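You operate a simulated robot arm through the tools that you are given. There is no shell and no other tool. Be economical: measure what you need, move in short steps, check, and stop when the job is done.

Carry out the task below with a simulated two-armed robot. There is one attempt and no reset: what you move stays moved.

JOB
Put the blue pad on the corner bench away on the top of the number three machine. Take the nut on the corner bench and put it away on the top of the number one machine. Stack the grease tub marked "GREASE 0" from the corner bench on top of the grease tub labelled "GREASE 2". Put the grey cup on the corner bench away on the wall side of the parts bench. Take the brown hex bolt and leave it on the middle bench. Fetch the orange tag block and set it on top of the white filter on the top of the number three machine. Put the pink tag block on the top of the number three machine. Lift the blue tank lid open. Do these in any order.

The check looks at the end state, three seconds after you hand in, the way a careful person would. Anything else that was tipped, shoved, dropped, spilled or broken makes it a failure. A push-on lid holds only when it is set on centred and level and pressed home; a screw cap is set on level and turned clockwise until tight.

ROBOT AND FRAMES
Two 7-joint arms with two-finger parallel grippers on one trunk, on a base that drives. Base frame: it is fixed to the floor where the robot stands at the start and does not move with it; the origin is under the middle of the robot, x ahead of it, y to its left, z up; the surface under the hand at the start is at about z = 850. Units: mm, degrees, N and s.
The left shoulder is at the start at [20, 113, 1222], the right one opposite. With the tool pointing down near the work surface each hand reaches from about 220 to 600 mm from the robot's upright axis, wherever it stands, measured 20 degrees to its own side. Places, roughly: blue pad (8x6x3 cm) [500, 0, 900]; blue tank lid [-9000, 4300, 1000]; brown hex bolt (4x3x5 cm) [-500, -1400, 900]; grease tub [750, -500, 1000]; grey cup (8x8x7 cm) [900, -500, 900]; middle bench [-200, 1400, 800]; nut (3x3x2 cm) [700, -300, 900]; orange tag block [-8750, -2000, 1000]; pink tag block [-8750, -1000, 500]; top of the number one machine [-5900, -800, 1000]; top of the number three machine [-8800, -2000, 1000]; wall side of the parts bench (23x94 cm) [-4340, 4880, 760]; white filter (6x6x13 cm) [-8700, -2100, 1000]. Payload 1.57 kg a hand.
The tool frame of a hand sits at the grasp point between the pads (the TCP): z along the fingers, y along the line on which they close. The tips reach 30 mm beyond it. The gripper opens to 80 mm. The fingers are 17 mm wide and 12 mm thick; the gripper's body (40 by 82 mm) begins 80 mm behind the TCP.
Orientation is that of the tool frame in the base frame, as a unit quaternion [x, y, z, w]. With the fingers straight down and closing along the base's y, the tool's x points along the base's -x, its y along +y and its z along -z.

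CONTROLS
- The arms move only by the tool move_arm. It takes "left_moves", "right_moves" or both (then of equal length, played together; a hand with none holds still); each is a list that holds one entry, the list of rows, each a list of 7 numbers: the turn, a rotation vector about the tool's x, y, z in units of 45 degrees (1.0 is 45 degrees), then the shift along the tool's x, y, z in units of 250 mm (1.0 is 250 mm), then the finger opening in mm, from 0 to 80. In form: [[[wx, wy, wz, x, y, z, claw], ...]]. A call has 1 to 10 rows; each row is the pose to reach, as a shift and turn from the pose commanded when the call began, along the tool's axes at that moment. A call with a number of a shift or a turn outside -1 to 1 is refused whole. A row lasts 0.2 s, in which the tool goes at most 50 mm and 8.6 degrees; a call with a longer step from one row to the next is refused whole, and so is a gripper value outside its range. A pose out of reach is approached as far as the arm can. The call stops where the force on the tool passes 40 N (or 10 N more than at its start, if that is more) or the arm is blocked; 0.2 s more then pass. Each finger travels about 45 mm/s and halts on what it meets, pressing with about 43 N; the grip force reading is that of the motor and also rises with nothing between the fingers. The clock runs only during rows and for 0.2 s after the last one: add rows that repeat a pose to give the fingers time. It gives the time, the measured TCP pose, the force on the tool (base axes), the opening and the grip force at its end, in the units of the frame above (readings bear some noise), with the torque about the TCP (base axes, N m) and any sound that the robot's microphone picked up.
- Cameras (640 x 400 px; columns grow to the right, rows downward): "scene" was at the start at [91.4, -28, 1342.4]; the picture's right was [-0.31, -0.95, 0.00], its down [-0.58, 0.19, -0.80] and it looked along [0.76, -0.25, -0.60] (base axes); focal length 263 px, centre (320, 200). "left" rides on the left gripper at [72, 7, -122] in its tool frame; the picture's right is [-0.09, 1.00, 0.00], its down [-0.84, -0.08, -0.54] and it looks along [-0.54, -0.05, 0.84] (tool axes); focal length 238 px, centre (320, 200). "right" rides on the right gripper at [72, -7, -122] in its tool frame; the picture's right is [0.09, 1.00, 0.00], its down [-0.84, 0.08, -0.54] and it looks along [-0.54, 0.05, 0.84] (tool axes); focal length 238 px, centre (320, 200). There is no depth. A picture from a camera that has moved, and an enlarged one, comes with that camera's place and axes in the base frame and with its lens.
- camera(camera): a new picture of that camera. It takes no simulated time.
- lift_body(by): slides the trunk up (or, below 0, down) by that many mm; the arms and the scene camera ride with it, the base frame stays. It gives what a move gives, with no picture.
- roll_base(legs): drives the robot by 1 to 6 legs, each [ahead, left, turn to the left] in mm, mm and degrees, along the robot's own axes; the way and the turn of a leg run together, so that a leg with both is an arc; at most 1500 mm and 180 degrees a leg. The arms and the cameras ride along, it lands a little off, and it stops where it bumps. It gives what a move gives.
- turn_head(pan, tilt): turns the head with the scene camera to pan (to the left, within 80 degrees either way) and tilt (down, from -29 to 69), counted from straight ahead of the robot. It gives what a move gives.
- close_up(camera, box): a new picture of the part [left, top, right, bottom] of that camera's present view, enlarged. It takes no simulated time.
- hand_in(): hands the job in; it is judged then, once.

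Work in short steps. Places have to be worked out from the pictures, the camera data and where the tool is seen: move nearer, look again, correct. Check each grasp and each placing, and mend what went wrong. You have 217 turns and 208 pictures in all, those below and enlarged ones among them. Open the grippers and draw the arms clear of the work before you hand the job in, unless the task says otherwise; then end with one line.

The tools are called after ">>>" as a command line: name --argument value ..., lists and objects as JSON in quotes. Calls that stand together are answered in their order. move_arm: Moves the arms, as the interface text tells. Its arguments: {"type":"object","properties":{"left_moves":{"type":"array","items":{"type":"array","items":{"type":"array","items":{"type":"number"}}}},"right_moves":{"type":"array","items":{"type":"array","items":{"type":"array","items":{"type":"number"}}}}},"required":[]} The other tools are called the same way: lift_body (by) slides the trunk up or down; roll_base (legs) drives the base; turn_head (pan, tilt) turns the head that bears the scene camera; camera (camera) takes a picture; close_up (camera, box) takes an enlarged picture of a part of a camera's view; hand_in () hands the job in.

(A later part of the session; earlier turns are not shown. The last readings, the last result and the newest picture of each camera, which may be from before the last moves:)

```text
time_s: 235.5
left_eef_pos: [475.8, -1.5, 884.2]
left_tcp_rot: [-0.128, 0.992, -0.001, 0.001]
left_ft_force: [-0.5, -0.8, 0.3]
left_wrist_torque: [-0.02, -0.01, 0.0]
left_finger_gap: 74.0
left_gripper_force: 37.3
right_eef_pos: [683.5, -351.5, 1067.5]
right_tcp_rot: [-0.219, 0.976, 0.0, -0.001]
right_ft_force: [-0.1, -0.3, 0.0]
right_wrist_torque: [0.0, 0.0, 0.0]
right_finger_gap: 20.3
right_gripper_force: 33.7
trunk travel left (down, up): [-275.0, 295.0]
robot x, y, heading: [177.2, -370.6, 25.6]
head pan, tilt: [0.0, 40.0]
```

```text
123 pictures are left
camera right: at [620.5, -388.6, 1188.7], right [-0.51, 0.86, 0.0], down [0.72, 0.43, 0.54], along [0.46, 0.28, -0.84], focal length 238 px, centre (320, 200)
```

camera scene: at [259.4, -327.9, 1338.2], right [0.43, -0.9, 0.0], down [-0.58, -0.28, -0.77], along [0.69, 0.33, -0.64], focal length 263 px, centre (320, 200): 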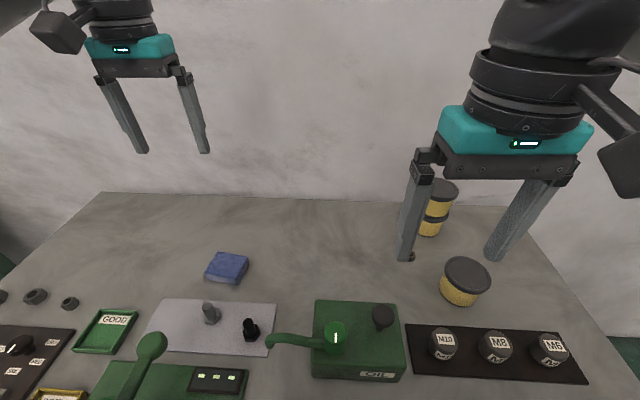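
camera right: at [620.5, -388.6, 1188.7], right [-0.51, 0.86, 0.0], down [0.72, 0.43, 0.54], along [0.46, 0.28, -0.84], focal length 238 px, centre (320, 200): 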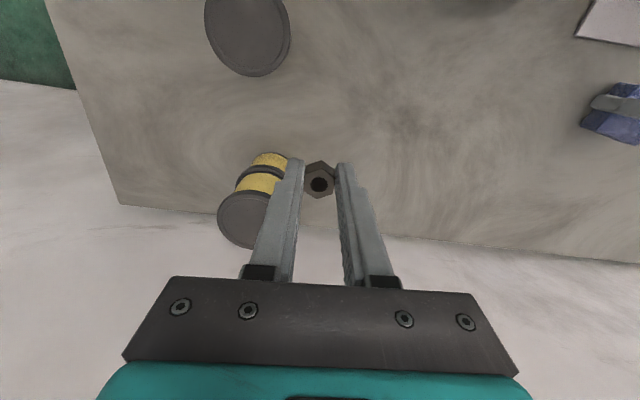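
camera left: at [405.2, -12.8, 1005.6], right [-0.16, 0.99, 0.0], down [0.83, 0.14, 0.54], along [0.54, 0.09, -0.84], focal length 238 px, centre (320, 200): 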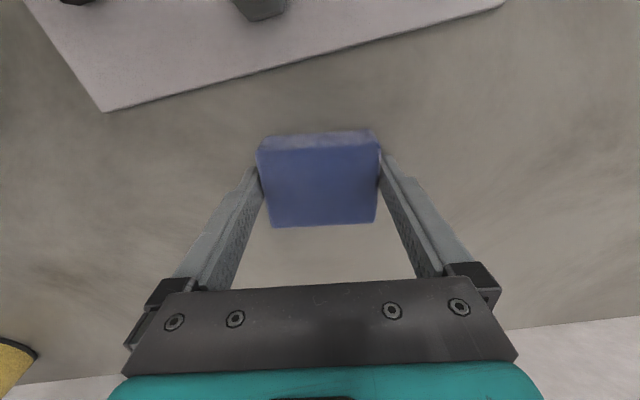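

Both held. Lift and retract the hands, back off the bench and look down the hall toward −x.

>>> move_arm --left_moves '[[[0, 0, 0, 0, 0, -0.1, 30], [0, 0, 0, 0, 0, -0.28, 30], [0, 0, 0, 0, 0, -0.46, 30], [0, 0, 0, 0, 0, -0.64, 30], [0, 0, 0, 0, 0, -0.8, 30], [0, 0, 0, 0, 0, -0.95, 30], [0, 0, 0, 0.1, 0, -0.95, 30], [0, 0, 0, 0.25, 0, -0.95, 30]]]' --right_moves '[[[0, 0, 0, 0, 0, -0.1, 0], [0, 0, 0, 0, 0, -0.22, 0], [0, 0, 0, 0.15, 0, -0.22, 0], [0, 0, 0, 0.3, 0, -0.22, 0], [0, 0, 0, 0.45, 0, -0.22, 0], [0, 0, 0, 0.6, 0, -0.22, 0], [0, 0, 0, 0.7, 0, -0.22, 0], [0, 0, 0, 0.7, 0, -0.22, 0]]]'

>>> roll_base --legs '[[-620, 0, 0], [0, 0, 155]]'

>>> turn_head --pan 0 --tilt 5

>>> camera --camera "scene"

```text
time_s: 237.3
left_eef_pos: [412.6, -18.0, 1122.1]
left_tcp_rot: [-0.127, 0.992, 0.0, 0.002]
left_ft_force: [-0.6, -0.1, -0.4]
left_wrist_torque: [-0.02, -0.01, 0.0]
left_finger_gap: 73.7
left_gripper_force: 42.8
right_eef_pos: [526.5, -426.6, 1122.9]
right_tcp_rot: [-0.219, 0.976, 0.0, -0.001]
right_ft_force: [0.2, -0.5, 0.1]
right_wrist_torque: [0.0, 0.02, -0.01]
right_finger_gap: 20.3
right_gripper_force: 33.8
trunk travel left (down, up): [-275.0, 295.0]
robot x, y, heading: [173.6, -365.8, 25.8]
head pan, tilt: [0.0, 40.0]
```

```text
time_s: 247.3
left_eef_pos: [-751.9, -862.3, 1122.4]
left_tcp_rot: [0.997, -0.076, -0.003, -0.001]
left_ft_force: [-0.1, 0.1, -0.7]
left_wrist_torque: [-0.03, 0.0, -0.01]
left_finger_gap: 73.7
left_gripper_force: 43.5
right_eef_pos: [-694.6, -441.7, 1122.6]
right_tcp_rot: [1.0, 0.017, 0.001, 0.0]
right_ft_force: [0.0, -0.5, -0.2]
right_wrist_torque: [-0.03, 0.02, -0.01]
right_finger_gap: 20.4
right_gripper_force: 33.5
trunk travel left (down, up): [-275.0, 295.0]
robot x, y, heading: [-392.5, -634.1, -177.8]
head pan, tilt: [0.0, 40.0]
```

```text
time_s: 248.3
left_eef_pos: [-753.0, -862.5, 1122.8]
left_tcp_rot: [0.997, -0.075, -0.002, -0.001]
left_ft_force: [0.5, -0.3, -0.8]
left_wrist_torque: [-0.01, -0.04, 0.03]
left_finger_gap: 73.7
left_gripper_force: 43.4
right_eef_pos: [-694.5, -442.8, 1122.6]
right_tcp_rot: [1.0, 0.017, 0.0, 0.0]
right_ft_force: [-0.5, -0.4, 0.4]
right_wrist_torque: [-0.02, 0.0, -0.01]
right_finger_gap: 20.3
right_gripper_force: 33.3
trunk travel left (down, up): [-275.0, 295.0]
robot x, y, heading: [-398.8, -634.7, -177.7]
head pan, tilt: [0.0, 5.0]
```

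```text
122 pictures are left
camera scene: at [-497.5, -640.9, 1393.9], right [-0.04, 1.0, 0.0], down [0.09, 0.0, -1.0], along [-1.0, -0.04, -0.09], focal length 263 px, centre (320, 200)
```

scene: 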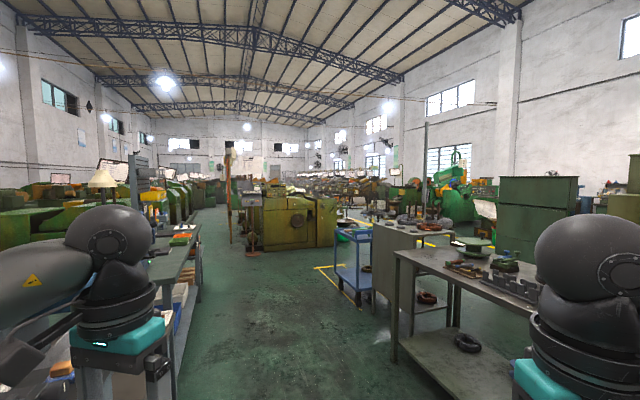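

Machine one (yellow-green) is straight ahead at the end of the aisle. Centre in the aisle (y≈-1000) and drive 3.4 m.

>>> roll_base --legs '[[0, 370, -2.3], [1500, 0, 0], [1500, 0, 0], [600, 0, 0]]'

>>> turn_head --pan 0 --tilt 15

>>> camera --camera "scene"

```text
time_s: 250.5
left_eef_pos: [-714.4, -1122.3, 1121.7]
left_tcp_rot: [0.995, -0.096, -0.002, -0.001]
left_ft_force: [0.6, -0.2, -1.5]
left_wrist_torque: [-0.02, -0.04, 0.03]
left_finger_gap: 73.6
left_gripper_force: 42.7
right_eef_pos: [-639.3, -706.4, 1123.5]
right_tcp_rot: [1.0, -0.002, 0.002, 0.0]
right_ft_force: [-0.6, -0.4, -0.1]
right_wrist_torque: [-0.01, -0.01, -0.02]
right_finger_gap: 20.2
right_gripper_force: 33.3
trunk travel left (down, up): [-275.0, 295.0]
robot x, y, heading: [-350.9, -909.7, 179.9]
head pan, tilt: [0.0, 5.0]
stopped in leg 1: the robot was blocked; the commanded pose is now the measured one
```

```text
time_s: 251.2
left_eef_pos: [-714.7, -1121.4, 1121.9]
left_tcp_rot: [0.995, -0.096, -0.001, -0.001]
left_ft_force: [-0.1, 0.1, -0.6]
left_wrist_torque: [0.03, 0.02, -0.03]
left_finger_gap: 73.8
left_gripper_force: 42.9
right_eef_pos: [-640.5, -706.4, 1122.6]
right_tcp_rot: [1.0, -0.004, 0.002, -0.001]
right_ft_force: [-0.5, 0.3, 0.1]
right_wrist_torque: [0.0, 0.03, 0.02]
right_finger_gap: 20.0
right_gripper_force: 34.3
trunk travel left (down, up): [-275.0, 295.0]
robot x, y, heading: [-349.4, -910.7, 180.0]
head pan, tilt: [0.0, 15.0]
```

```text
121 pictures are left
camera scene: at [-452.4, -911.5, 1377.8], right [0.0, 1.0, 0.0], down [0.26, 0.0, -0.97], along [-0.97, 0.0, -0.26], focal length 263 px, centre (320, 200)
```

scene: 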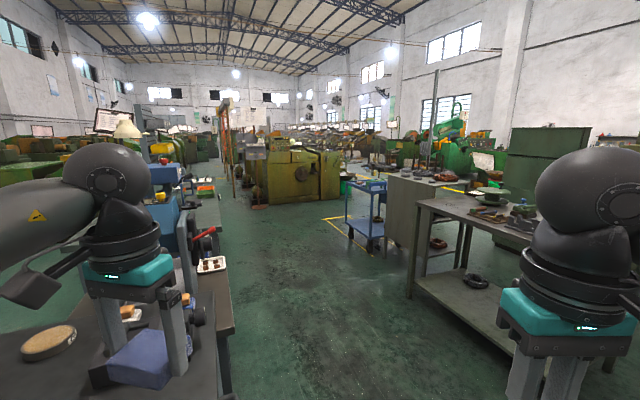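

I touched the bolt cabinet's corner; move right to y≈-700 and go forward.

>>> roll_base --legs '[[0, -210, 0], [1500, 0, 0], [1500, 0, 0], [300, 0, 0]]'

>>> camera --camera "scene"

```text
time_s: 268.4
left_eef_pos: [-3965.5, -995.2, 1122.3]
left_tcp_rot: [0.996, -0.087, -0.002, -0.001]
left_ft_force: [0.1, 0.1, -0.7]
left_wrist_torque: [0.02, 0.03, -0.02]
left_finger_gap: 73.7
left_gripper_force: 42.5
right_eef_pos: [-3897.9, -577.5, 1122.2]
right_tcp_rot: [1.0, 0.007, 0.002, 0.0]
right_ft_force: [0.1, 0.4, -1.2]
right_wrist_torque: [0.01, 0.04, -0.01]
right_finger_gap: 20.1
right_gripper_force: 33.9
trunk travel left (down, up): [-275.0, 295.0]
robot x, y, heading: [-3602.3, -778.9, -179.0]
head pan, tilt: [0.0, 15.0]
stopped in leg 4: the robot was blocked; the commanded pose is now the measured one
```

```text
120 pictures are left
camera scene: at [-3706.0, -780.4, 1377.8], right [-0.02, 1.0, 0.0], down [0.26, 0.0, -0.97], along [-0.97, -0.02, -0.26], focal length 263 px, centre (320, 200)
```

scene: 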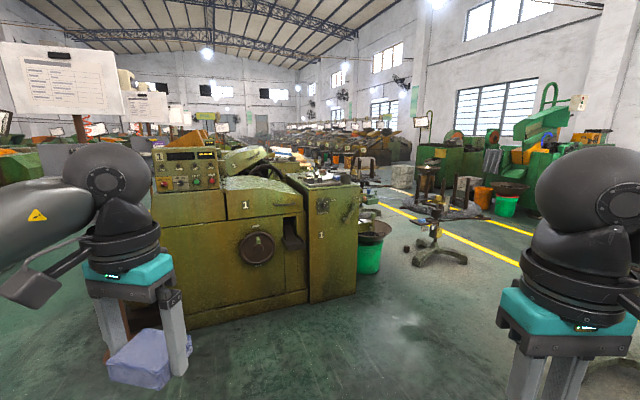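

Machine one (numbered 1) is ahead. Something blocked me; look down on the right and left.

>>> turn_head --pan -60 --tilt 45

>>> camera --camera "scene"

>>> turn_head --pan 60 --tilt 45

>>> camera --camera "scene"

```text
time_s: 269.7
left_eef_pos: [-3965.1, -996.2, 1122.2]
left_tcp_rot: [0.996, -0.088, -0.003, -0.001]
left_ft_force: [0.0, 0.4, -1.2]
left_wrist_torque: [0.01, -0.01, -0.01]
left_finger_gap: 73.7
left_gripper_force: 43.2
right_eef_pos: [-3897.5, -576.7, 1123.1]
right_tcp_rot: [1.0, 0.006, 0.001, 0.0]
right_ft_force: [0.4, 0.7, -0.4]
right_wrist_torque: [-0.01, -0.04, 0.03]
right_finger_gap: 20.4
right_gripper_force: 33.8
trunk travel left (down, up): [-275.0, 295.0]
robot x, y, heading: [-3602.0, -779.8, -179.0]
head pan, tilt: [-60.0, 45.0]
```

```text
119 pictures are left
camera scene: at [-3654.8, -709.1, 1331.0], right [0.86, 0.52, 0.0], down [0.36, -0.61, -0.71], along [-0.36, 0.61, -0.71], focal length 263 px, centre (320, 200)
```

scene: 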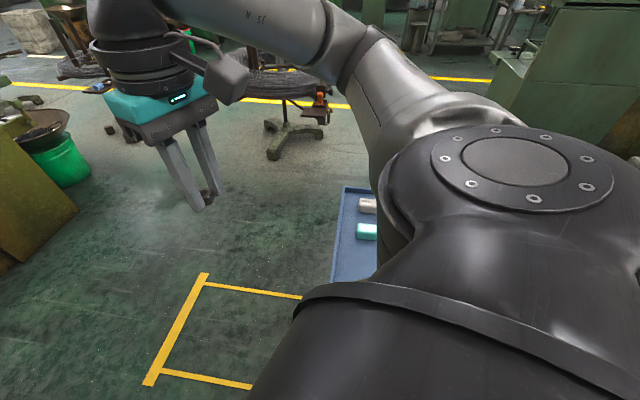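

```text
time_s: 271.7
left_eef_pos: [-3964.5, -995.6, 1122.2]
left_tcp_rot: [0.996, -0.087, -0.001, -0.002]
left_ft_force: [0.5, 0.1, -0.2]
left_wrist_torque: [-0.01, -0.01, 0.0]
left_finger_gap: 73.8
left_gripper_force: 42.8
right_eef_pos: [-3897.1, -577.8, 1122.6]
right_tcp_rot: [1.0, 0.006, 0.002, 0.0]
right_ft_force: [0.5, 0.2, 0.9]
right_wrist_torque: [0.0, 0.0, 0.01]
right_finger_gap: 20.2
right_gripper_force: 33.9
trunk travel left (down, up): [-275.0, 295.0]
robot x, y, heading: [-3598.3, -775.3, -179.0]
head pan, tilt: [60.0, 45.0]
```

```text
118 pictures are left
camera scene: at [-3652.4, -849.8, 1331.0], right [-0.87, 0.49, 0.0], down [0.34, 0.62, -0.71], along [-0.34, -0.62, -0.71], focal length 263 px, centre (320, 200)
```

scene: 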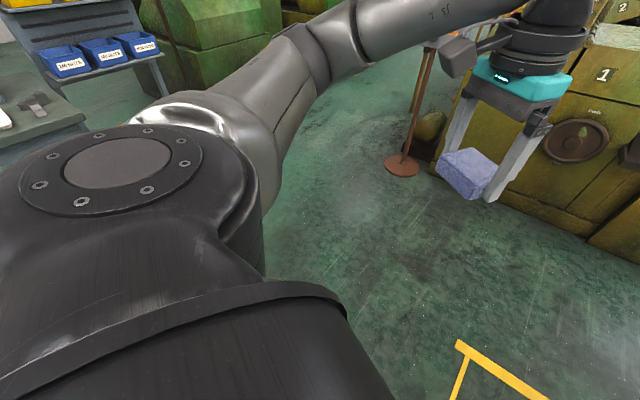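

The blue cart's corner is on my right. Shift left, advance, and square up to machine one's face.

>>> roll_base --legs '[[0, 130, 0], [1350, 0, 0], [0, 0, 23]]'

>>> turn_head --pan -10 --tilt 30

>>> camera --camera "scene"

```text
time_s: 280.5
left_eef_pos: [-5198.9, -1273.0, 1122.2]
left_tcp_rot: [0.994, 0.11, -0.002, 0.0]
left_ft_force: [0.6, -0.1, -1.2]
left_wrist_torque: [0.02, -0.03, 0.01]
left_finger_gap: 73.8
left_gripper_force: 43.1
right_eef_pos: [-5299.1, -861.4, 1122.6]
right_tcp_rot: [0.979, 0.202, 0.003, -0.001]
right_ft_force: [0.5, 0.8, -0.3]
right_wrist_torque: [-0.03, 0.01, 0.0]
right_finger_gap: 20.3
right_gripper_force: 33.8
trunk travel left (down, up): [-275.0, 295.0]
robot x, y, heading: [-4950.9, -933.3, -156.2]
head pan, tilt: [60.0, 45.0]
```

```text
time_s: 281.9
left_eef_pos: [-5199.8, -1272.4, 1122.7]
left_tcp_rot: [0.994, 0.109, -0.002, 0.0]
left_ft_force: [-0.2, -0.2, 0.2]
left_wrist_torque: [0.04, 0.01, 0.0]
left_finger_gap: 73.9
left_gripper_force: 42.6
right_eef_pos: [-5299.0, -861.3, 1123.1]
right_tcp_rot: [0.979, 0.203, 0.001, -0.001]
right_ft_force: [0.0, -0.4, -0.2]
right_wrist_torque: [0.02, 0.0, -0.01]
right_finger_gap: 20.1
right_gripper_force: 33.5
trunk travel left (down, up): [-275.0, 295.0]
robot x, y, heading: [-4951.7, -933.3, -156.3]
head pan, tilt: [-10.0, 30.0]
```

```text
117 pictures are left
camera scene: at [-5046.7, -958.1, 1353.6], right [-0.24, 0.97, 0.0], down [0.49, 0.12, -0.87], along [-0.84, -0.2, -0.5], focal length 263 px, centre (320, 200)
```

scene: 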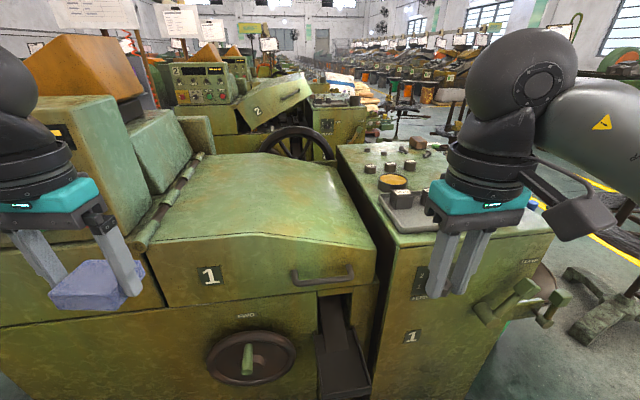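

The "1" block's flat top on the right is the target. Raise the left (pad) hand well clear, then move in, block to my right.

>>> move_arm --left_moves '[[[0, 0, 0, 0.1, 0, -0.15, 30], [0, 0, 0, 0.2, 0, -0.3, 30], [0, 0, 0, 0.3, 0, -0.45, 30], [0, 0, 0, 0.4, 0, -0.6, 30]]]' --right_moves '[[[0, 0, 0, 0.1, 0, -0.1, 0], [0, 0, 0, 0.2, 0, -0.2, 0], [0, 0, 0, 0.3, 0, -0.3, 0], [0, 0, 0, 0.3, 0, -0.4, 0]]]'

>>> roll_base --legs '[[0, -331, 0], [250, 0, 0]]'

>>> camera --camera "scene"

>>> camera --camera "right"

```text
time_s: 282.9
left_eef_pos: [-5102.5, -1253.1, 1270.5]
left_tcp_rot: [0.994, 0.109, -0.001, -0.002]
left_ft_force: [-0.2, -0.3, 0.0]
left_wrist_torque: [0.02, 0.0, 0.0]
left_finger_gap: 73.9
left_gripper_force: 43.3
right_eef_pos: [-5230.3, -832.5, 1222.6]
right_tcp_rot: [0.979, 0.202, 0.002, 0.0]
right_ft_force: [0.5, 0.4, -0.9]
right_wrist_torque: [0.01, 0.0, -0.04]
right_finger_gap: 20.3
right_gripper_force: 33.2
trunk travel left (down, up): [-275.0, 295.0]
robot x, y, heading: [-4950.5, -930.2, -156.4]
head pan, tilt: [-10.0, 30.0]
```

```text
time_s: 286.5
left_eef_pos: [-5460.0, -1044.9, 1269.8]
left_tcp_rot: [0.994, 0.11, -0.001, -0.001]
left_ft_force: [-0.4, -1.0, -1.2]
left_wrist_torque: [0.02, 0.0, -0.02]
left_finger_gap: 73.7
left_gripper_force: 42.8
right_eef_pos: [-5586.2, -625.8, 1220.6]
right_tcp_rot: [0.979, 0.202, 0.002, 0.0]
right_ft_force: [-0.5, -1.0, 0.0]
right_wrist_torque: [-0.01, -0.01, 0.0]
right_finger_gap: 20.4
right_gripper_force: 33.6
trunk travel left (down, up): [-275.0, 295.0]
robot x, y, heading: [-5307.6, -726.4, -156.4]
head pan, tilt: [-10.0, 30.0]
```

```text
116 pictures are left
camera scene: at [-5403.2, -750.3, 1353.5], right [-0.24, 0.97, 0.0], down [0.49, 0.12, -0.87], along [-0.84, -0.2, -0.5], focal length 263 px, centre (320, 200)
```

scene: 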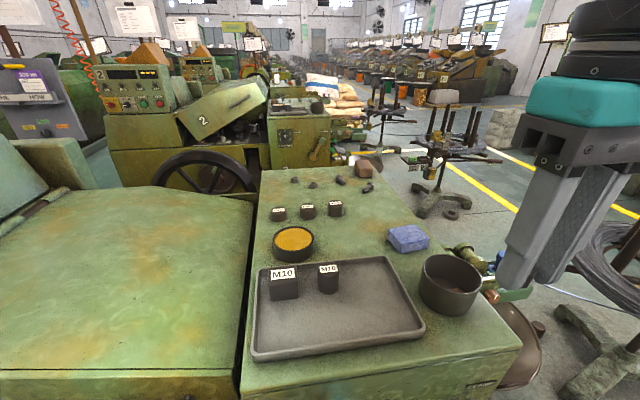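

```text
115 pictures are left
camera right: at [-5524.4, -591.6, 1342.6], right [0.48, -0.88, 0.0], down [-0.74, -0.4, 0.54], along [-0.47, -0.26, -0.84], focal length 238 px, centre (320, 200)
```

right: 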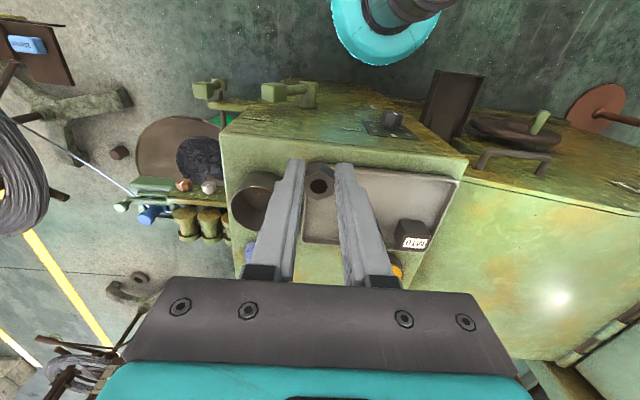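

Machine top z≈980; a clear spot between the orange cup and the blue sponge is ≈(-5889,-795). Creep 50 forward and move the nut over it.

>>> roll_base --legs '[[50, 0, 0]]'

>>> move_arm --right_moves '[[[0, 0, 0, -0.18, 0.026, 0, 0], [0, 0, 0, -0.36, 0.052, 0, 0], [0, 0, 0, -0.54, 0.08, 0, 0], [0, 0, 0, -0.72, 0.1, 0.1, 0], [0, 0, 0, -0.85, 0.12, 0.2, 0], [0, 0, 0, -0.98, 0.13, 0.3, 0], [0, 0, 0, -0.98, 0.13, 0.3, 0]]]'

>>> camera --camera "right"

>>> camera --camera "scene"

```text
time_s: 287.4
left_eef_pos: [-5506.1, -1065.2, 1271.0]
left_tcp_rot: [0.994, 0.109, -0.002, -0.001]
left_ft_force: [-1.0, 0.2, -1.0]
left_wrist_torque: [0.03, -0.02, 0.0]
left_finger_gap: 73.7
left_gripper_force: 42.7
right_eef_pos: [-5632.3, -645.6, 1221.6]
right_tcp_rot: [0.979, 0.202, 0.002, 0.0]
right_ft_force: [0.7, -1.2, 0.2]
right_wrist_torque: [0.0, -0.08, -0.02]
right_finger_gap: 20.1
right_gripper_force: 34.0
trunk travel left (down, up): [-275.0, 295.0]
robot x, y, heading: [-5349.0, -745.0, -156.5]
head pan, tilt: [-10.0, 30.0]
```

```text
refused: row 4 steps farther than a row can; nothing moved
```

```text
114 pictures are left
camera right: at [-5570.4, -611.5, 1342.6], right [0.48, -0.88, 0.0], down [-0.74, -0.4, 0.54], along [-0.47, -0.26, -0.84], focal length 238 px, centre (320, 200)
```

right: 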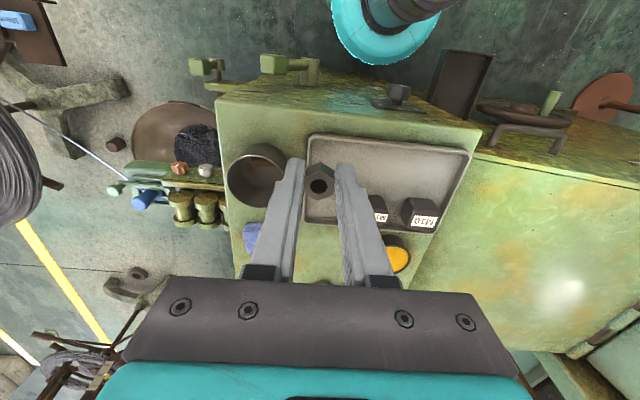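

```text
113 pictures are left
camera scene: at [-5449.4, -770.4, 1353.4], right [-0.23, 0.97, 0.0], down [0.49, 0.12, -0.87], along [-0.84, -0.2, -0.5], focal length 263 px, centre (320, 200)
```

scene: 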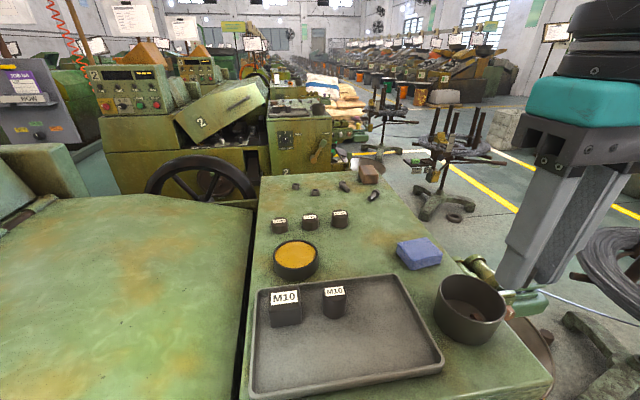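

Repeat the move with shorter steps.

>>> move_arm --right_moves '[[[0, 0, 0, -0.15, 0.02, 0, 0], [0, 0, 0, -0.3, 0.045, 0, 0], [0, 0, 0, -0.45, 0.065, 0, 0], [0, 0, 0, -0.6, 0.085, 0.07, 0], [0, 0, 0, -0.75, 0.105, 0.15, 0], [0, 0, 0, -0.87, 0.12, 0.22, 0], [0, 0, 0, -0.98, 0.13, 0.3, 0], [0, 0, 0, -0.98, 0.13, 0.3, 0]]]'

>>> camera --camera "right"

```text
time_s: 289.2
left_eef_pos: [-5505.9, -1063.8, 1269.7]
left_tcp_rot: [0.994, 0.11, -0.003, 0.0]
left_ft_force: [-0.1, -0.5, -0.3]
left_wrist_torque: [0.0, -0.02, 0.02]
left_finger_gap: 73.6
left_gripper_force: 43.0
right_eef_pos: [-5846.3, -767.9, 1144.7]
right_tcp_rot: [0.979, 0.202, 0.001, -0.001]
right_ft_force: [0.1, -0.4, -0.4]
right_wrist_torque: [-0.03, -0.01, 0.02]
right_finger_gap: 20.3
right_gripper_force: 33.8
trunk travel left (down, up): [-275.0, 295.0]
robot x, y, heading: [-5350.2, -742.8, -156.4]
head pan, tilt: [-10.0, 30.0]
```

```text
112 pictures are left
camera right: at [-5783.3, -735.0, 1265.4], right [0.48, -0.88, 0.0], down [-0.74, -0.4, 0.54], along [-0.47, -0.26, -0.84], focal length 238 px, centre (320, 200)
```

right: 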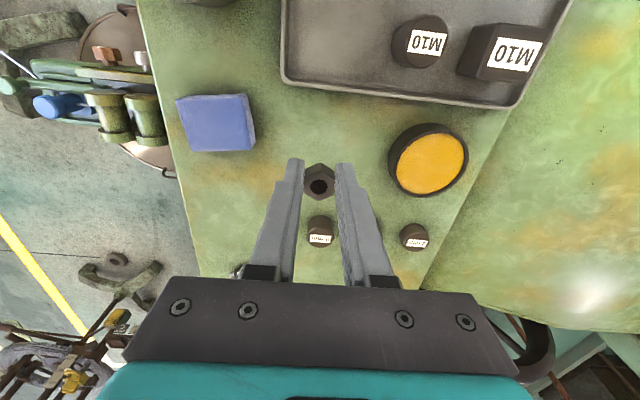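

Shift 30 mm further to the clear middle and descend to ~15 mm above.

>>> move_arm --right_moves '[[[0, 0, 0, -0.12, 0, 0, 0], [0, 0, 0, -0.12, 0, 0.15, 0], [0, 0, 0, -0.12, 0, 0.3, 0], [0, 0, 0, -0.12, 0, 0.42, 0], [0, 0, 0, -0.12, 0, 0.46, 0], [0, 0, 0, -0.12, 0, 0.46, 0]]]'

>>> camera --camera "right"

```text
time_s: 290.6
left_eef_pos: [-5505.9, -1064.8, 1269.8]
left_tcp_rot: [0.994, 0.109, -0.001, -0.001]
left_ft_force: [-0.3, 0.5, -0.1]
left_wrist_torque: [0.02, 0.01, 0.02]
left_finger_gap: 73.7
left_gripper_force: 43.1
right_eef_pos: [-5872.3, -781.7, 1027.6]
right_tcp_rot: [0.979, 0.202, 0.002, 0.0]
right_ft_force: [-0.9, -0.5, -0.5]
right_wrist_torque: [-0.01, 0.02, 0.04]
right_finger_gap: 20.2
right_gripper_force: 34.0
trunk travel left (down, up): [-275.0, 295.0]
robot x, y, heading: [-5353.4, -744.1, -156.3]
head pan, tilt: [-10.0, 30.0]
```

```text
111 pictures are left
camera right: at [-5809.3, -747.9, 1149.8], right [0.48, -0.88, 0.0], down [-0.74, -0.4, 0.54], along [-0.47, -0.26, -0.84], focal length 238 px, centre (320, 200)
```

right: 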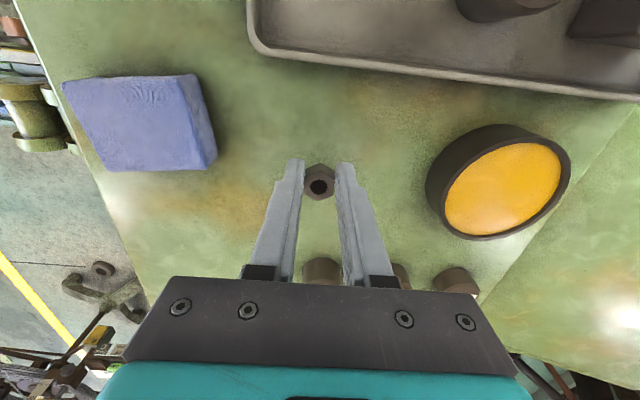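

Descend in small steps until contact.

>>> move_arm --right_moves '[[[0, 0, 0, 0, 0, 0.02, 0], [0, 0, 0, 0, 0, 0.032, 0], [0, 0, 0, 0, 0, 0.044, 0], [0, 0, 0, 0, 0, 0.056, 0], [0, 0, 0, 0, 0, 0.066, 0], [0, 0, 0, 0, 0, 0.076, 0]]]'

```text
time_s: 292.0
left_eef_pos: [-5505.8, -1063.5, 1270.1]
left_tcp_rot: [0.994, 0.109, -0.002, -0.001]
left_ft_force: [0.5, 0.0, 0.0]
left_wrist_torque: [0.02, -0.01, 0.02]
left_finger_gap: 74.0
left_gripper_force: 42.7
right_eef_pos: [-5869.1, -781.8, 1011.1]
right_tcp_rot: [0.979, 0.202, 0.003, 0.0]
right_ft_force: [0.2, -0.3, -0.5]
right_wrist_torque: [0.01, -0.02, 0.01]
right_finger_gap: 20.0
right_gripper_force: 33.5
trunk travel left (down, up): [-275.0, 295.0]
robot x, y, heading: [-5351.5, -741.1, -156.5]
head pan, tilt: [-10.0, 30.0]
```

No contact yet; continue.

>>> move_arm --right_moves '[[[0, 0, 0, 0, 0, 0.012, 0], [0, 0, 0, 0, 0, 0.024, 0], [0, 0, 0, 0, 0, 0.036, 0], [0, 0, 0, 0, 0, 0.048, 0], [0, 0, 0, 0, 0, 0.06, 0], [0, 0, 0, 0, 0, 0.072, 0], [0, 0, 0, 0, 0, 0.084, 0]]]'

>>> camera --camera "right"

```text
time_s: 293.6
left_eef_pos: [-5505.5, -1063.4, 1270.2]
left_tcp_rot: [0.994, 0.109, -0.002, 0.0]
left_ft_force: [-0.1, 0.0, -0.6]
left_wrist_torque: [-0.02, -0.01, -0.06]
left_finger_gap: 73.9
left_gripper_force: 43.2
right_eef_pos: [-5872.9, -785.2, 1000.7]
right_tcp_rot: [0.979, 0.202, -0.005, 0.005]
right_ft_force: [0.7, 0.3, 9.8]
right_wrist_torque: [0.1, -0.01, -0.01]
right_finger_gap: 20.6
right_gripper_force: 33.9
trunk travel left (down, up): [-275.0, 295.0]
robot x, y, heading: [-5349.5, -747.0, -156.3]
head pan, tilt: [-10.0, 30.0]
stopped in row 7 (right hand): the force on the tool passed its limit at 41 N (the readings are from after the stop); the commanded pose is now the measured one
```

```text
110 pictures are left
camera right: at [-5809.4, -749.6, 1120.6], right [0.48, -0.88, 0.0], down [-0.73, -0.4, 0.55], along [-0.48, -0.27, -0.83], focal length 238 px, centre (320, 200)
```

right: 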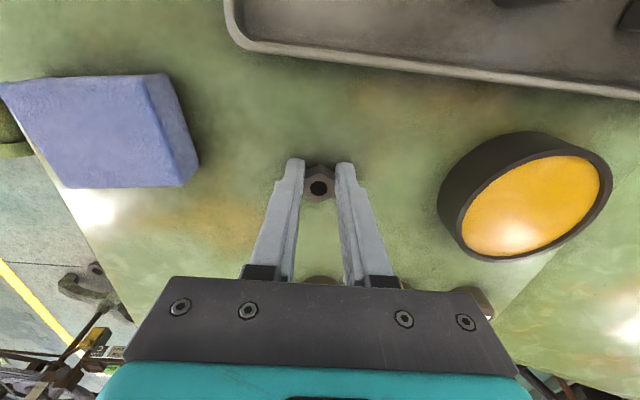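

Seated. Open and rise.

>>> move_arm --right_moves '[[[0, 0, 0, 0, 0, -0.004, 0], [0, 0, 0, 0, 0, -0.004, 50], [0, 0, 0, 0, 0, -0.004, 50], [0, 0, 0, 0, 0, -0.004, 50], [0, 0, 0, 0, 0, -0.12, 50], [0, 0, 0, 0, 0, -0.3, 50], [0, 0, 0, 0, 0, -0.48, 50], [0, 0, 0, 0, 0, -0.66, 50], [0, 0, 0, 0, 0, -0.84, 50]]]'

>>> camera --camera "right"

```text
time_s: 295.6
left_eef_pos: [-5504.0, -1064.0, 1270.4]
left_tcp_rot: [0.994, 0.109, -0.001, 0.0]
left_ft_force: [0.7, -0.1, 0.0]
left_wrist_torque: [-0.01, -0.04, -0.03]
left_finger_gap: 73.8
left_gripper_force: 43.1
right_eef_pos: [-5870.6, -780.8, 1209.6]
right_tcp_rot: [0.98, 0.201, -0.003, 0.002]
right_ft_force: [0.4, 0.8, -0.3]
right_wrist_torque: [-0.03, 0.03, 0.0]
right_finger_gap: 49.6
right_gripper_force: 0.1
trunk travel left (down, up): [-275.0, 295.0]
robot x, y, heading: [-5350.7, -746.0, -156.6]
head pan, tilt: [-10.0, 30.0]
```

```text
109 pictures are left
camera right: at [-5806.7, -747.7, 1330.1], right [0.48, -0.88, 0.0], down [-0.73, -0.4, 0.55], along [-0.48, -0.26, -0.84], focal length 238 px, centre (320, 200)
```

right: 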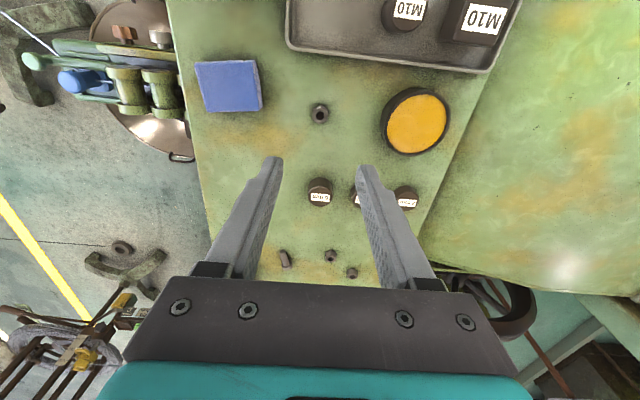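

Nut is placed. Retract, back off, and look right for a route toward machine three.

>>> move_arm --right_moves '[[[0, 0, 0, 0.18, 0, 0, 50], [0, 0, 0, 0.36, 0, 0, 50], [0, 0, 0, 0.54, 0, 0, 50], [0, 0, 0, 0.72, 0, 0, 50], [0, 0, 0, 0.9, 0, 0, 50]]]'

>>> roll_base --legs '[[-400, 0, 0]]'

>>> turn_head --pan -35 --tilt 12

>>> camera --camera "scene"

```text
time_s: 296.8
left_eef_pos: [-5505.1, -1063.4, 1270.7]
left_tcp_rot: [0.994, 0.109, -0.002, 0.0]
left_ft_force: [0.8, -0.8, -1.5]
left_wrist_torque: [-0.01, 0.01, 0.02]
left_finger_gap: 73.7
left_gripper_force: 43.0
right_eef_pos: [-5661.5, -690.5, 1205.0]
right_tcp_rot: [0.98, 0.201, -0.004, 0.002]
right_ft_force: [-0.3, -0.2, 0.1]
right_wrist_torque: [-0.01, 0.05, -0.02]
right_finger_gap: 50.1
right_gripper_force: 0.1
trunk travel left (down, up): [-275.0, 295.0]
robot x, y, heading: [-5348.9, -742.8, -156.6]
head pan, tilt: [-10.0, 30.0]
```

```text
time_s: 299.3
left_eef_pos: [-5136.0, -903.1, 1270.7]
left_tcp_rot: [0.995, 0.103, -0.001, -0.001]
left_ft_force: [0.0, -0.4, -0.4]
left_wrist_torque: [0.03, 0.02, 0.0]
left_finger_gap: 74.0
left_gripper_force: 43.2
right_eef_pos: [-5289.6, -528.7, 1205.7]
right_tcp_rot: [0.981, 0.195, -0.004, 0.002]
right_ft_force: [0.1, 0.4, -0.6]
right_wrist_torque: [0.0, 0.01, -0.01]
right_finger_gap: 49.8
right_gripper_force: 0.0
trunk travel left (down, up): [-275.0, 295.0]
robot x, y, heading: [-4977.7, -584.1, -157.1]
head pan, tilt: [-10.0, 30.0]
```

```text
time_s: 300.2
left_eef_pos: [-5135.9, -903.4, 1270.0]
left_tcp_rot: [0.995, 0.104, -0.002, -0.001]
left_ft_force: [0.8, 0.4, -0.7]
left_wrist_torque: [-0.03, 0.0, -0.02]
left_finger_gap: 74.0
left_gripper_force: 43.4
right_eef_pos: [-5288.7, -528.8, 1205.1]
right_tcp_rot: [0.981, 0.196, -0.003, 0.003]
right_ft_force: [0.1, 0.1, 0.7]
right_wrist_torque: [0.01, 0.03, -0.02]
right_finger_gap: 50.0
right_gripper_force: 0.0
trunk travel left (down, up): [-275.0, 295.0]
robot x, y, heading: [-4980.3, -585.5, -157.0]
head pan, tilt: [-35.0, 12.0]
```

```text
108 pictures are left
camera scene: at [-5079.4, -569.3, 1382.6], right [0.21, 0.98, 0.0], down [0.2, -0.04, -0.98], along [-0.96, 0.2, -0.21], focal length 263 px, centre (320, 200)
```

scene: 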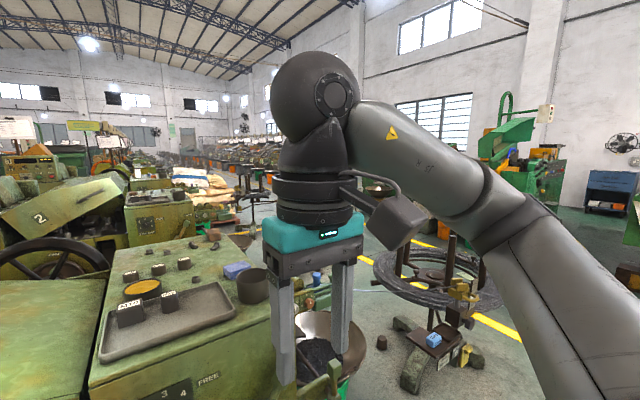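

The walkway between yellow lines runs at e≈-4180. Strafe right to it and drive forward toward machine three's level.

>>> roll_base --legs '[[0, -1350, 0], [0, -1350, 0], [1500, 0, 0], [1000, 0, 0]]'

>>> turn_head --pan 40 --tilt 12

>>> camera --camera "scene"

```text
time_s: 325.3
left_eef_pos: [-8522.6, 549.3, 1270.4]
left_tcp_rot: [0.993, 0.122, -0.002, -0.001]
left_ft_force: [1.0, 0.1, 0.1]
left_wrist_torque: [0.03, -0.02, -0.04]
left_finger_gap: 74.1
left_gripper_force: 42.9
right_eef_pos: [-8689.4, 918.3, 1204.7]
right_tcp_rot: [0.977, 0.214, -0.004, 0.003]
right_ft_force: [-0.7, -0.2, 0.3]
right_wrist_torque: [-0.01, -0.02, 0.02]
right_finger_gap: 49.8
right_gripper_force: 0.0
trunk travel left (down, up): [-275.0, 295.0]
robot x, y, heading: [-8373.0, 877.3, -154.9]
head pan, tilt: [-35.0, 12.0]
```

```text
time_s: 326.7
left_eef_pos: [-8522.5, 550.9, 1270.1]
left_tcp_rot: [0.993, 0.122, -0.002, -0.001]
left_ft_force: [-0.1, -0.2, -0.3]
left_wrist_torque: [0.01, 0.02, -0.03]
left_finger_gap: 73.9
left_gripper_force: 42.5
right_eef_pos: [-8689.2, 918.5, 1205.8]
right_tcp_rot: [0.977, 0.214, -0.005, 0.003]
right_ft_force: [0.3, 0.5, 0.3]
right_wrist_torque: [0.03, -0.02, 0.0]
right_finger_gap: 50.0
right_gripper_force: 0.1
trunk travel left (down, up): [-275.0, 295.0]
robot x, y, heading: [-8378.8, 873.0, -155.2]
head pan, tilt: [40.0, 12.0]
```

```text
107 pictures are left
camera scene: at [-8425.2, 784.7, 1382.7], right [-0.91, 0.42, 0.0], down [0.09, 0.19, -0.98], along [-0.41, -0.89, -0.21], focal length 263 px, centre (320, 200)
```

scene: 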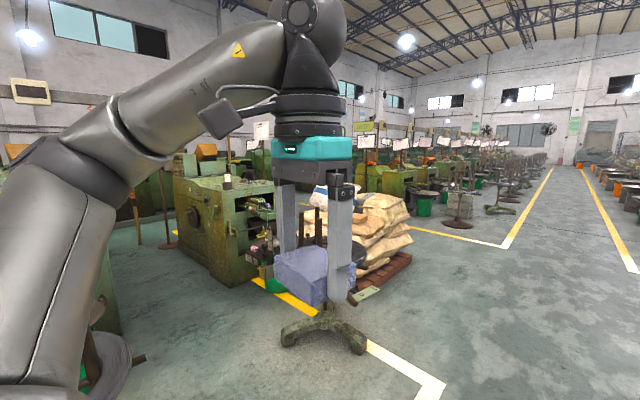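

The white filter identifies machine three ahead-left; an opening on its near side (n≈-8090) looks passable. Raise trunk, go level with it, turn left and look.

>>> lift_body --by 150

>>> roll_base --legs '[[780, 0, -1], [0, 0, 90]]'

>>> turn_head --pan 0 --tilt 25

>>> camera --camera "scene"

```text
time_s: 328.5
left_eef_pos: [-8522.3, 549.0, 1420.7]
left_tcp_rot: [0.992, 0.122, -0.002, -0.001]
left_ft_force: [-0.1, -0.7, 0.2]
left_wrist_torque: [0.02, 0.02, -0.02]
left_finger_gap: 73.7
left_gripper_force: 43.1
right_eef_pos: [-8689.1, 918.6, 1355.9]
right_tcp_rot: [0.977, 0.214, -0.004, 0.002]
right_ft_force: [-0.7, -0.4, 0.1]
right_wrist_torque: [-0.01, 0.03, -0.04]
right_finger_gap: 50.1
right_gripper_force: 0.0
trunk travel left (down, up): [-425.0, 145.0]
robot x, y, heading: [-8376.8, 872.5, -155.1]
head pan, tilt: [40.0, 12.0]
```

```text
time_s: 336.4
left_eef_pos: [-8747.2, 402.4, 1419.8]
left_tcp_rot: [0.62, 0.784, -0.002, 0.001]
left_ft_force: [0.3, -0.6, -0.7]
left_wrist_torque: [-0.05, -0.02, 0.02]
left_finger_gap: 73.7
left_gripper_force: 43.4
right_eef_pos: [-9117.8, 239.4, 1356.3]
right_tcp_rot: [0.545, 0.839, -0.001, 0.004]
right_ft_force: [0.3, -0.3, -0.1]
right_wrist_torque: [-0.04, -0.01, -0.03]
right_finger_gap: 50.1
right_gripper_force: 0.0
trunk travel left (down, up): [-425.0, 145.0]
robot x, y, heading: [-9070.1, 553.4, -65.5]
head pan, tilt: [40.0, 12.0]
```

```text
time_s: 337.5
left_eef_pos: [-8748.3, 403.3, 1421.4]
left_tcp_rot: [0.621, 0.784, -0.002, 0.001]
left_ft_force: [0.1, 0.5, -1.0]
left_wrist_torque: [0.02, 0.04, -0.02]
left_finger_gap: 73.8
left_gripper_force: 43.0
right_eef_pos: [-9118.3, 239.8, 1354.6]
right_tcp_rot: [0.545, 0.839, -0.001, 0.005]
right_ft_force: [-0.3, -0.5, 0.6]
right_wrist_torque: [0.0, 0.02, -0.03]
right_finger_gap: 50.0
right_gripper_force: 0.1
trunk travel left (down, up): [-425.0, 145.0]
robot x, y, heading: [-9070.6, 553.4, -65.7]
head pan, tilt: [0.0, 25.0]
```

```text
106 pictures are left
camera scene: at [-9029.4, 459.1, 1511.6], right [-0.91, -0.41, 0.0], down [-0.17, 0.38, -0.91], along [0.37, -0.83, -0.42], focal length 263 px, centre (320, 200)
```

scene: 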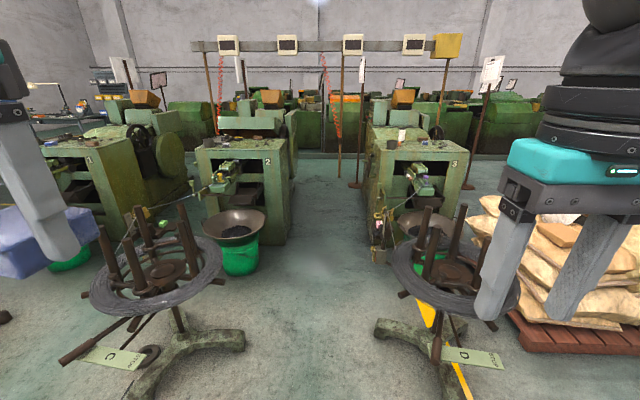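

Clear view: corridor between machines 2 and 3. Zoom around machine three and the pink block spot.

>>> close_up --camera "scene" --box '[340, 110, 500, 280]'

```text
2.35 times, centred on (420, 195) of scene
camera zoom: at [-9029.4, 459.1, 1511.6], right [-0.91, -0.41, 0.0], down [-0.17, 0.38, -0.91], along [0.37, -0.83, -0.42], focal length 618 px, centre (85, 212)
```

zoom: 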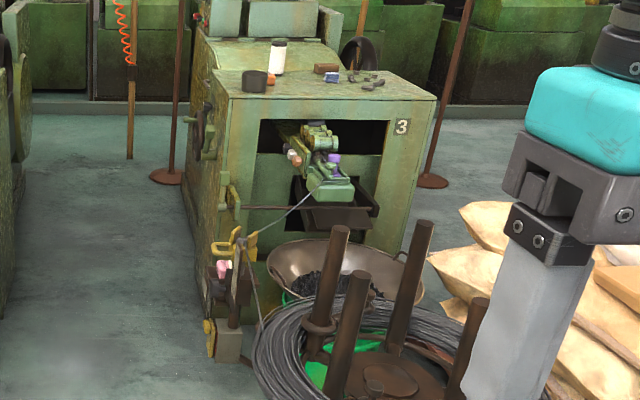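

The pink block sits on a small bracket by machine three's near-left corner; orange block and filter are on its top. Drive into the corridor and turn right to face the pink block.

>>> roll_base --legs '[[0, 40, 0], [1500, 0, 0], [190, 0, 0], [0, 0, -90]]'

>>> turn_head --pan -15 --tilt 50

>>> camera --camera "scene"

```text
time_s: 350.1
left_eef_pos: [-8449.1, -1247.9, 1419.2]
left_tcp_rot: [0.989, 0.149, -0.002, -0.001]
left_ft_force: [0.7, -0.2, -0.8]
left_wrist_torque: [0.0, 0.01, 0.01]
left_finger_gap: 73.8
left_gripper_force: 43.0
right_eef_pos: [-8635.3, -890.1, 1355.1]
right_tcp_rot: [0.97, 0.241, -0.004, 0.002]
right_ft_force: [-0.5, -0.4, 0.4]
right_wrist_torque: [0.05, 0.0, 0.03]
right_finger_gap: 50.0
right_gripper_force: 0.0
trunk travel left (down, up): [-425.0, 145.0]
robot x, y, heading: [-8318.1, -913.7, -151.7]
head pan, tilt: [0.0, 25.0]
```

```text
time_s: 351.0
left_eef_pos: [-8448.7, -1248.2, 1419.6]
left_tcp_rot: [0.989, 0.149, -0.002, 0.0]
left_ft_force: [0.0, 0.0, -0.5]
left_wrist_torque: [-0.02, -0.01, 0.02]
left_finger_gap: 73.9
left_gripper_force: 42.3
right_eef_pos: [-8634.5, -891.0, 1354.8]
right_tcp_rot: [0.971, 0.241, -0.003, 0.003]
right_ft_force: [-0.2, -0.9, 0.0]
right_wrist_torque: [0.0, 0.0, 0.02]
right_finger_gap: 49.9
right_gripper_force: 0.0
trunk travel left (down, up): [-425.0, 145.0]
robot x, y, heading: [-8321.9, -912.5, -151.7]
head pan, tilt: [-15.0, 50.0]
```

```text
104 pictures are left
camera scene: at [-8404.3, -940.2, 1474.1], right [-0.23, 0.97, 0.0], down [0.75, 0.17, -0.64], along [-0.63, -0.15, -0.77], focal length 263 px, centre (320, 200)
```

scene: 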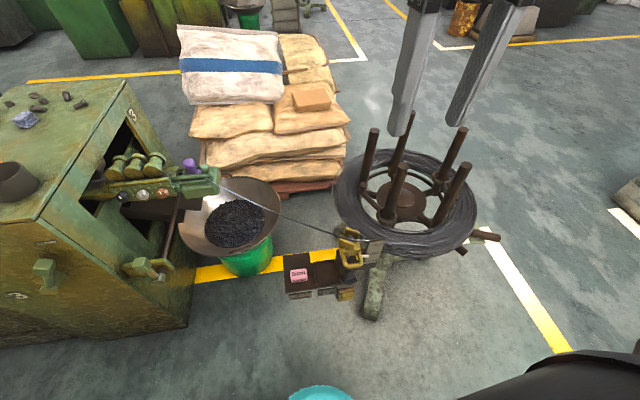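

Pink block is on a black box just ahead-left of stand D. Lower the trunk for low reach and view with the right camera.

>>> lift_body --by -400

>>> camera --camera "right"

>>> camera --camera "scene"

```text
time_s: 354.9
left_eef_pos: [-8448.4, -1248.8, 1020.4]
left_tcp_rot: [0.989, 0.149, -0.002, -0.001]
left_ft_force: [0.1, -0.5, -0.5]
left_wrist_torque: [-0.02, -0.01, 0.0]
left_finger_gap: 74.0
left_gripper_force: 43.2
right_eef_pos: [-8634.2, -890.1, 955.9]
right_tcp_rot: [0.971, 0.241, -0.003, 0.003]
right_ft_force: [0.3, 0.3, -0.2]
right_wrist_torque: [0.0, -0.04, 0.0]
right_finger_gap: 50.0
right_gripper_force: 0.0
trunk travel left (down, up): [-25.0, 545.0]
robot x, y, heading: [-8320.6, -913.3, -151.8]
head pan, tilt: [-15.0, 50.0]
```

```text
103 pictures are left
camera right: at [-8574.9, -850.6, 1075.9], right [0.55, -0.84, 0.0], down [-0.7, -0.46, 0.55], along [-0.46, -0.3, -0.84], focal length 238 px, centre (320, 200)
```

right: 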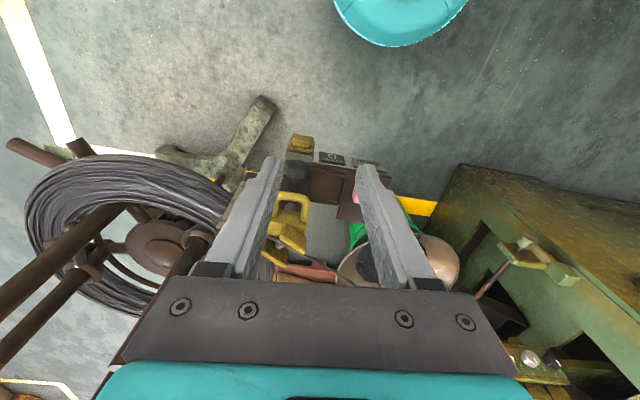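

```text
102 pictures are left
camera scene: at [-8404.2, -940.1, 1074.1], right [-0.23, 0.97, 0.0], down [0.75, 0.17, -0.64], along [-0.63, -0.15, -0.77], focal length 263 px, centre (320, 200)
```

scene: 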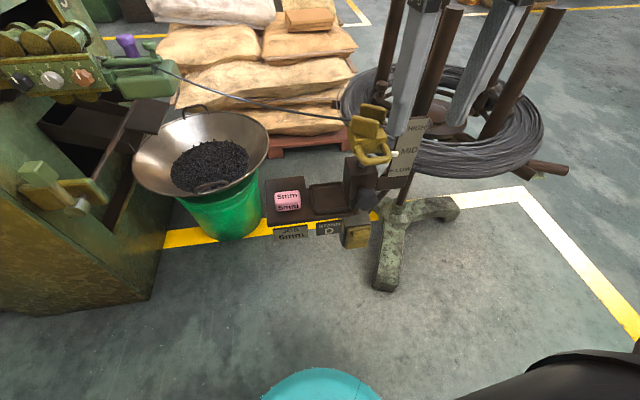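

Triangulated pink ≈(-8773,-1108,590). Zoom in on it.

>>> close_up --camera "scene" --box '[240, 90, 420, 270]'

>>> close_up --camera "right" --box '[270, 120, 430, 260]'

```text
2.22 times, centred on (330, 180) of scene
camera zoom: at [-8404.2, -940.1, 1074.1], right [-0.23, 0.97, 0.0], down [0.75, 0.17, -0.64], along [-0.63, -0.15, -0.77], focal length 584 px, centre (298, 244)
```

zoom: 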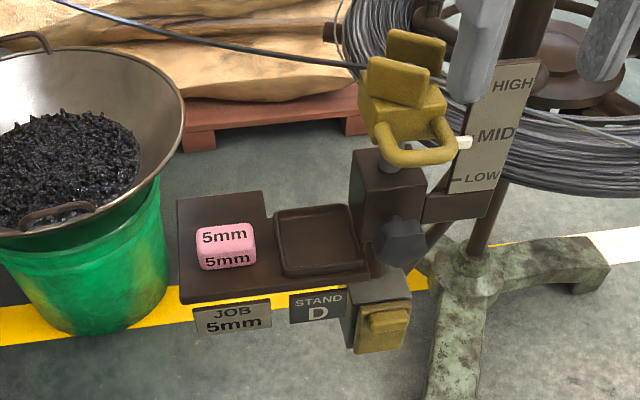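

```text
2.86 times, centred on (350, 190) of right
camera zoom: at [-8574.9, -850.6, 1075.9], right [0.55, -0.84, 0.0], down [-0.7, -0.46, 0.55], along [-0.46, -0.3, -0.84], focal length 681 px, centre (234, 229)
```

zoom: 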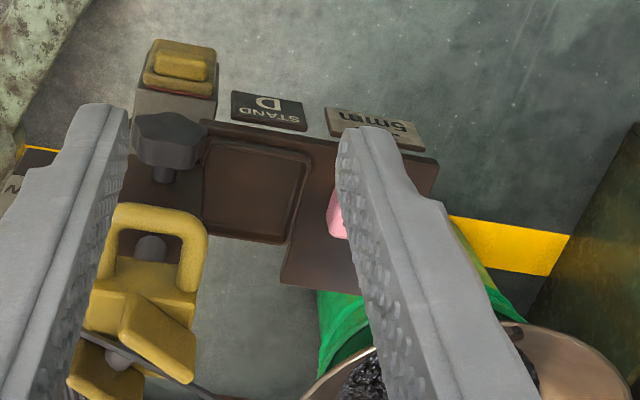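

Pink block: ~63×35×36 mm, aligned with the shelf; the wire lies 120 mm beyond at z≈773. Move right hand left then forward above it at current height.

>>> move_arm --right_moves '[[[0, 0, 0.04, 0, 0.17, 0, 80], [0, 0, 0.087, 0, 0.34, 0, 80], [0, 0, 0.087, 0, 0.508, 0, 80], [0, 0, 0.087, -0.18, 0.508, 0, 80], [0, 0, 0.087, -0.36, 0.508, 0, 80], [0, 0, 0.087, -0.54, 0.508, 0, 80], [0, 0, 0.087, -0.72, 0.508, 0, 80], [0, 0, 0.087, -0.88, 0.508, 0, 80], [0, 0, 0.087, -0.88, 0.508, 0, 80]]]'

>>> camera --camera "right"

>>> camera --camera "scene"

```text
time_s: 356.9
left_eef_pos: [-8447.4, -1248.2, 1019.8]
left_tcp_rot: [0.989, 0.148, -0.002, -0.001]
left_ft_force: [0.2, -0.3, -0.5]
left_wrist_torque: [0.01, 0.01, 0.0]
left_finger_gap: 73.6
left_gripper_force: 42.7
right_eef_pos: [-8771.5, -1106.4, 956.1]
right_tcp_rot: [0.978, 0.208, -0.004, 0.003]
right_ft_force: [-0.2, -0.6, 0.1]
right_wrist_torque: [0.02, -0.02, 0.01]
right_finger_gap: 79.9
right_gripper_force: 0.1
trunk travel left (down, up): [-25.0, 545.0]
robot x, y, heading: [-8319.5, -913.5, -151.8]
head pan, tilt: [-15.0, 50.0]
```

```text
99 pictures are left
camera right: at [-8708.8, -1071.0, 1076.1], right [0.49, -0.87, 0.0], down [-0.73, -0.41, 0.55], along [-0.48, -0.27, -0.84], focal length 238 px, centre (320, 200)
```

right: 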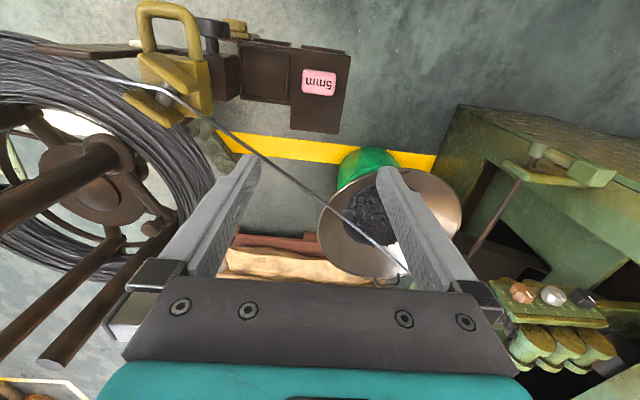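

```text
98 pictures are left
camera scene: at [-8404.3, -940.2, 1074.0], right [-0.23, 0.97, 0.0], down [0.75, 0.17, -0.64], along [-0.63, -0.15, -0.77], focal length 263 px, centre (320, 200)
```

scene: 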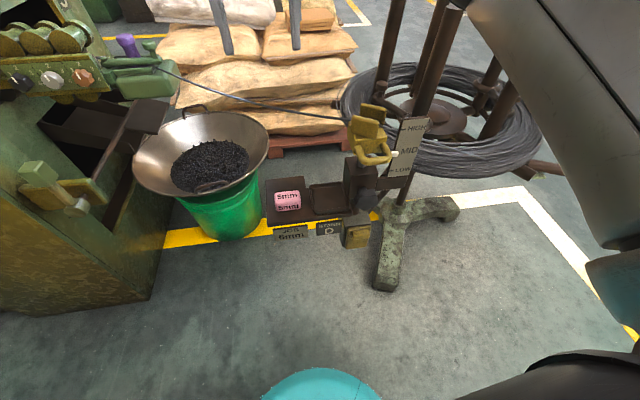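

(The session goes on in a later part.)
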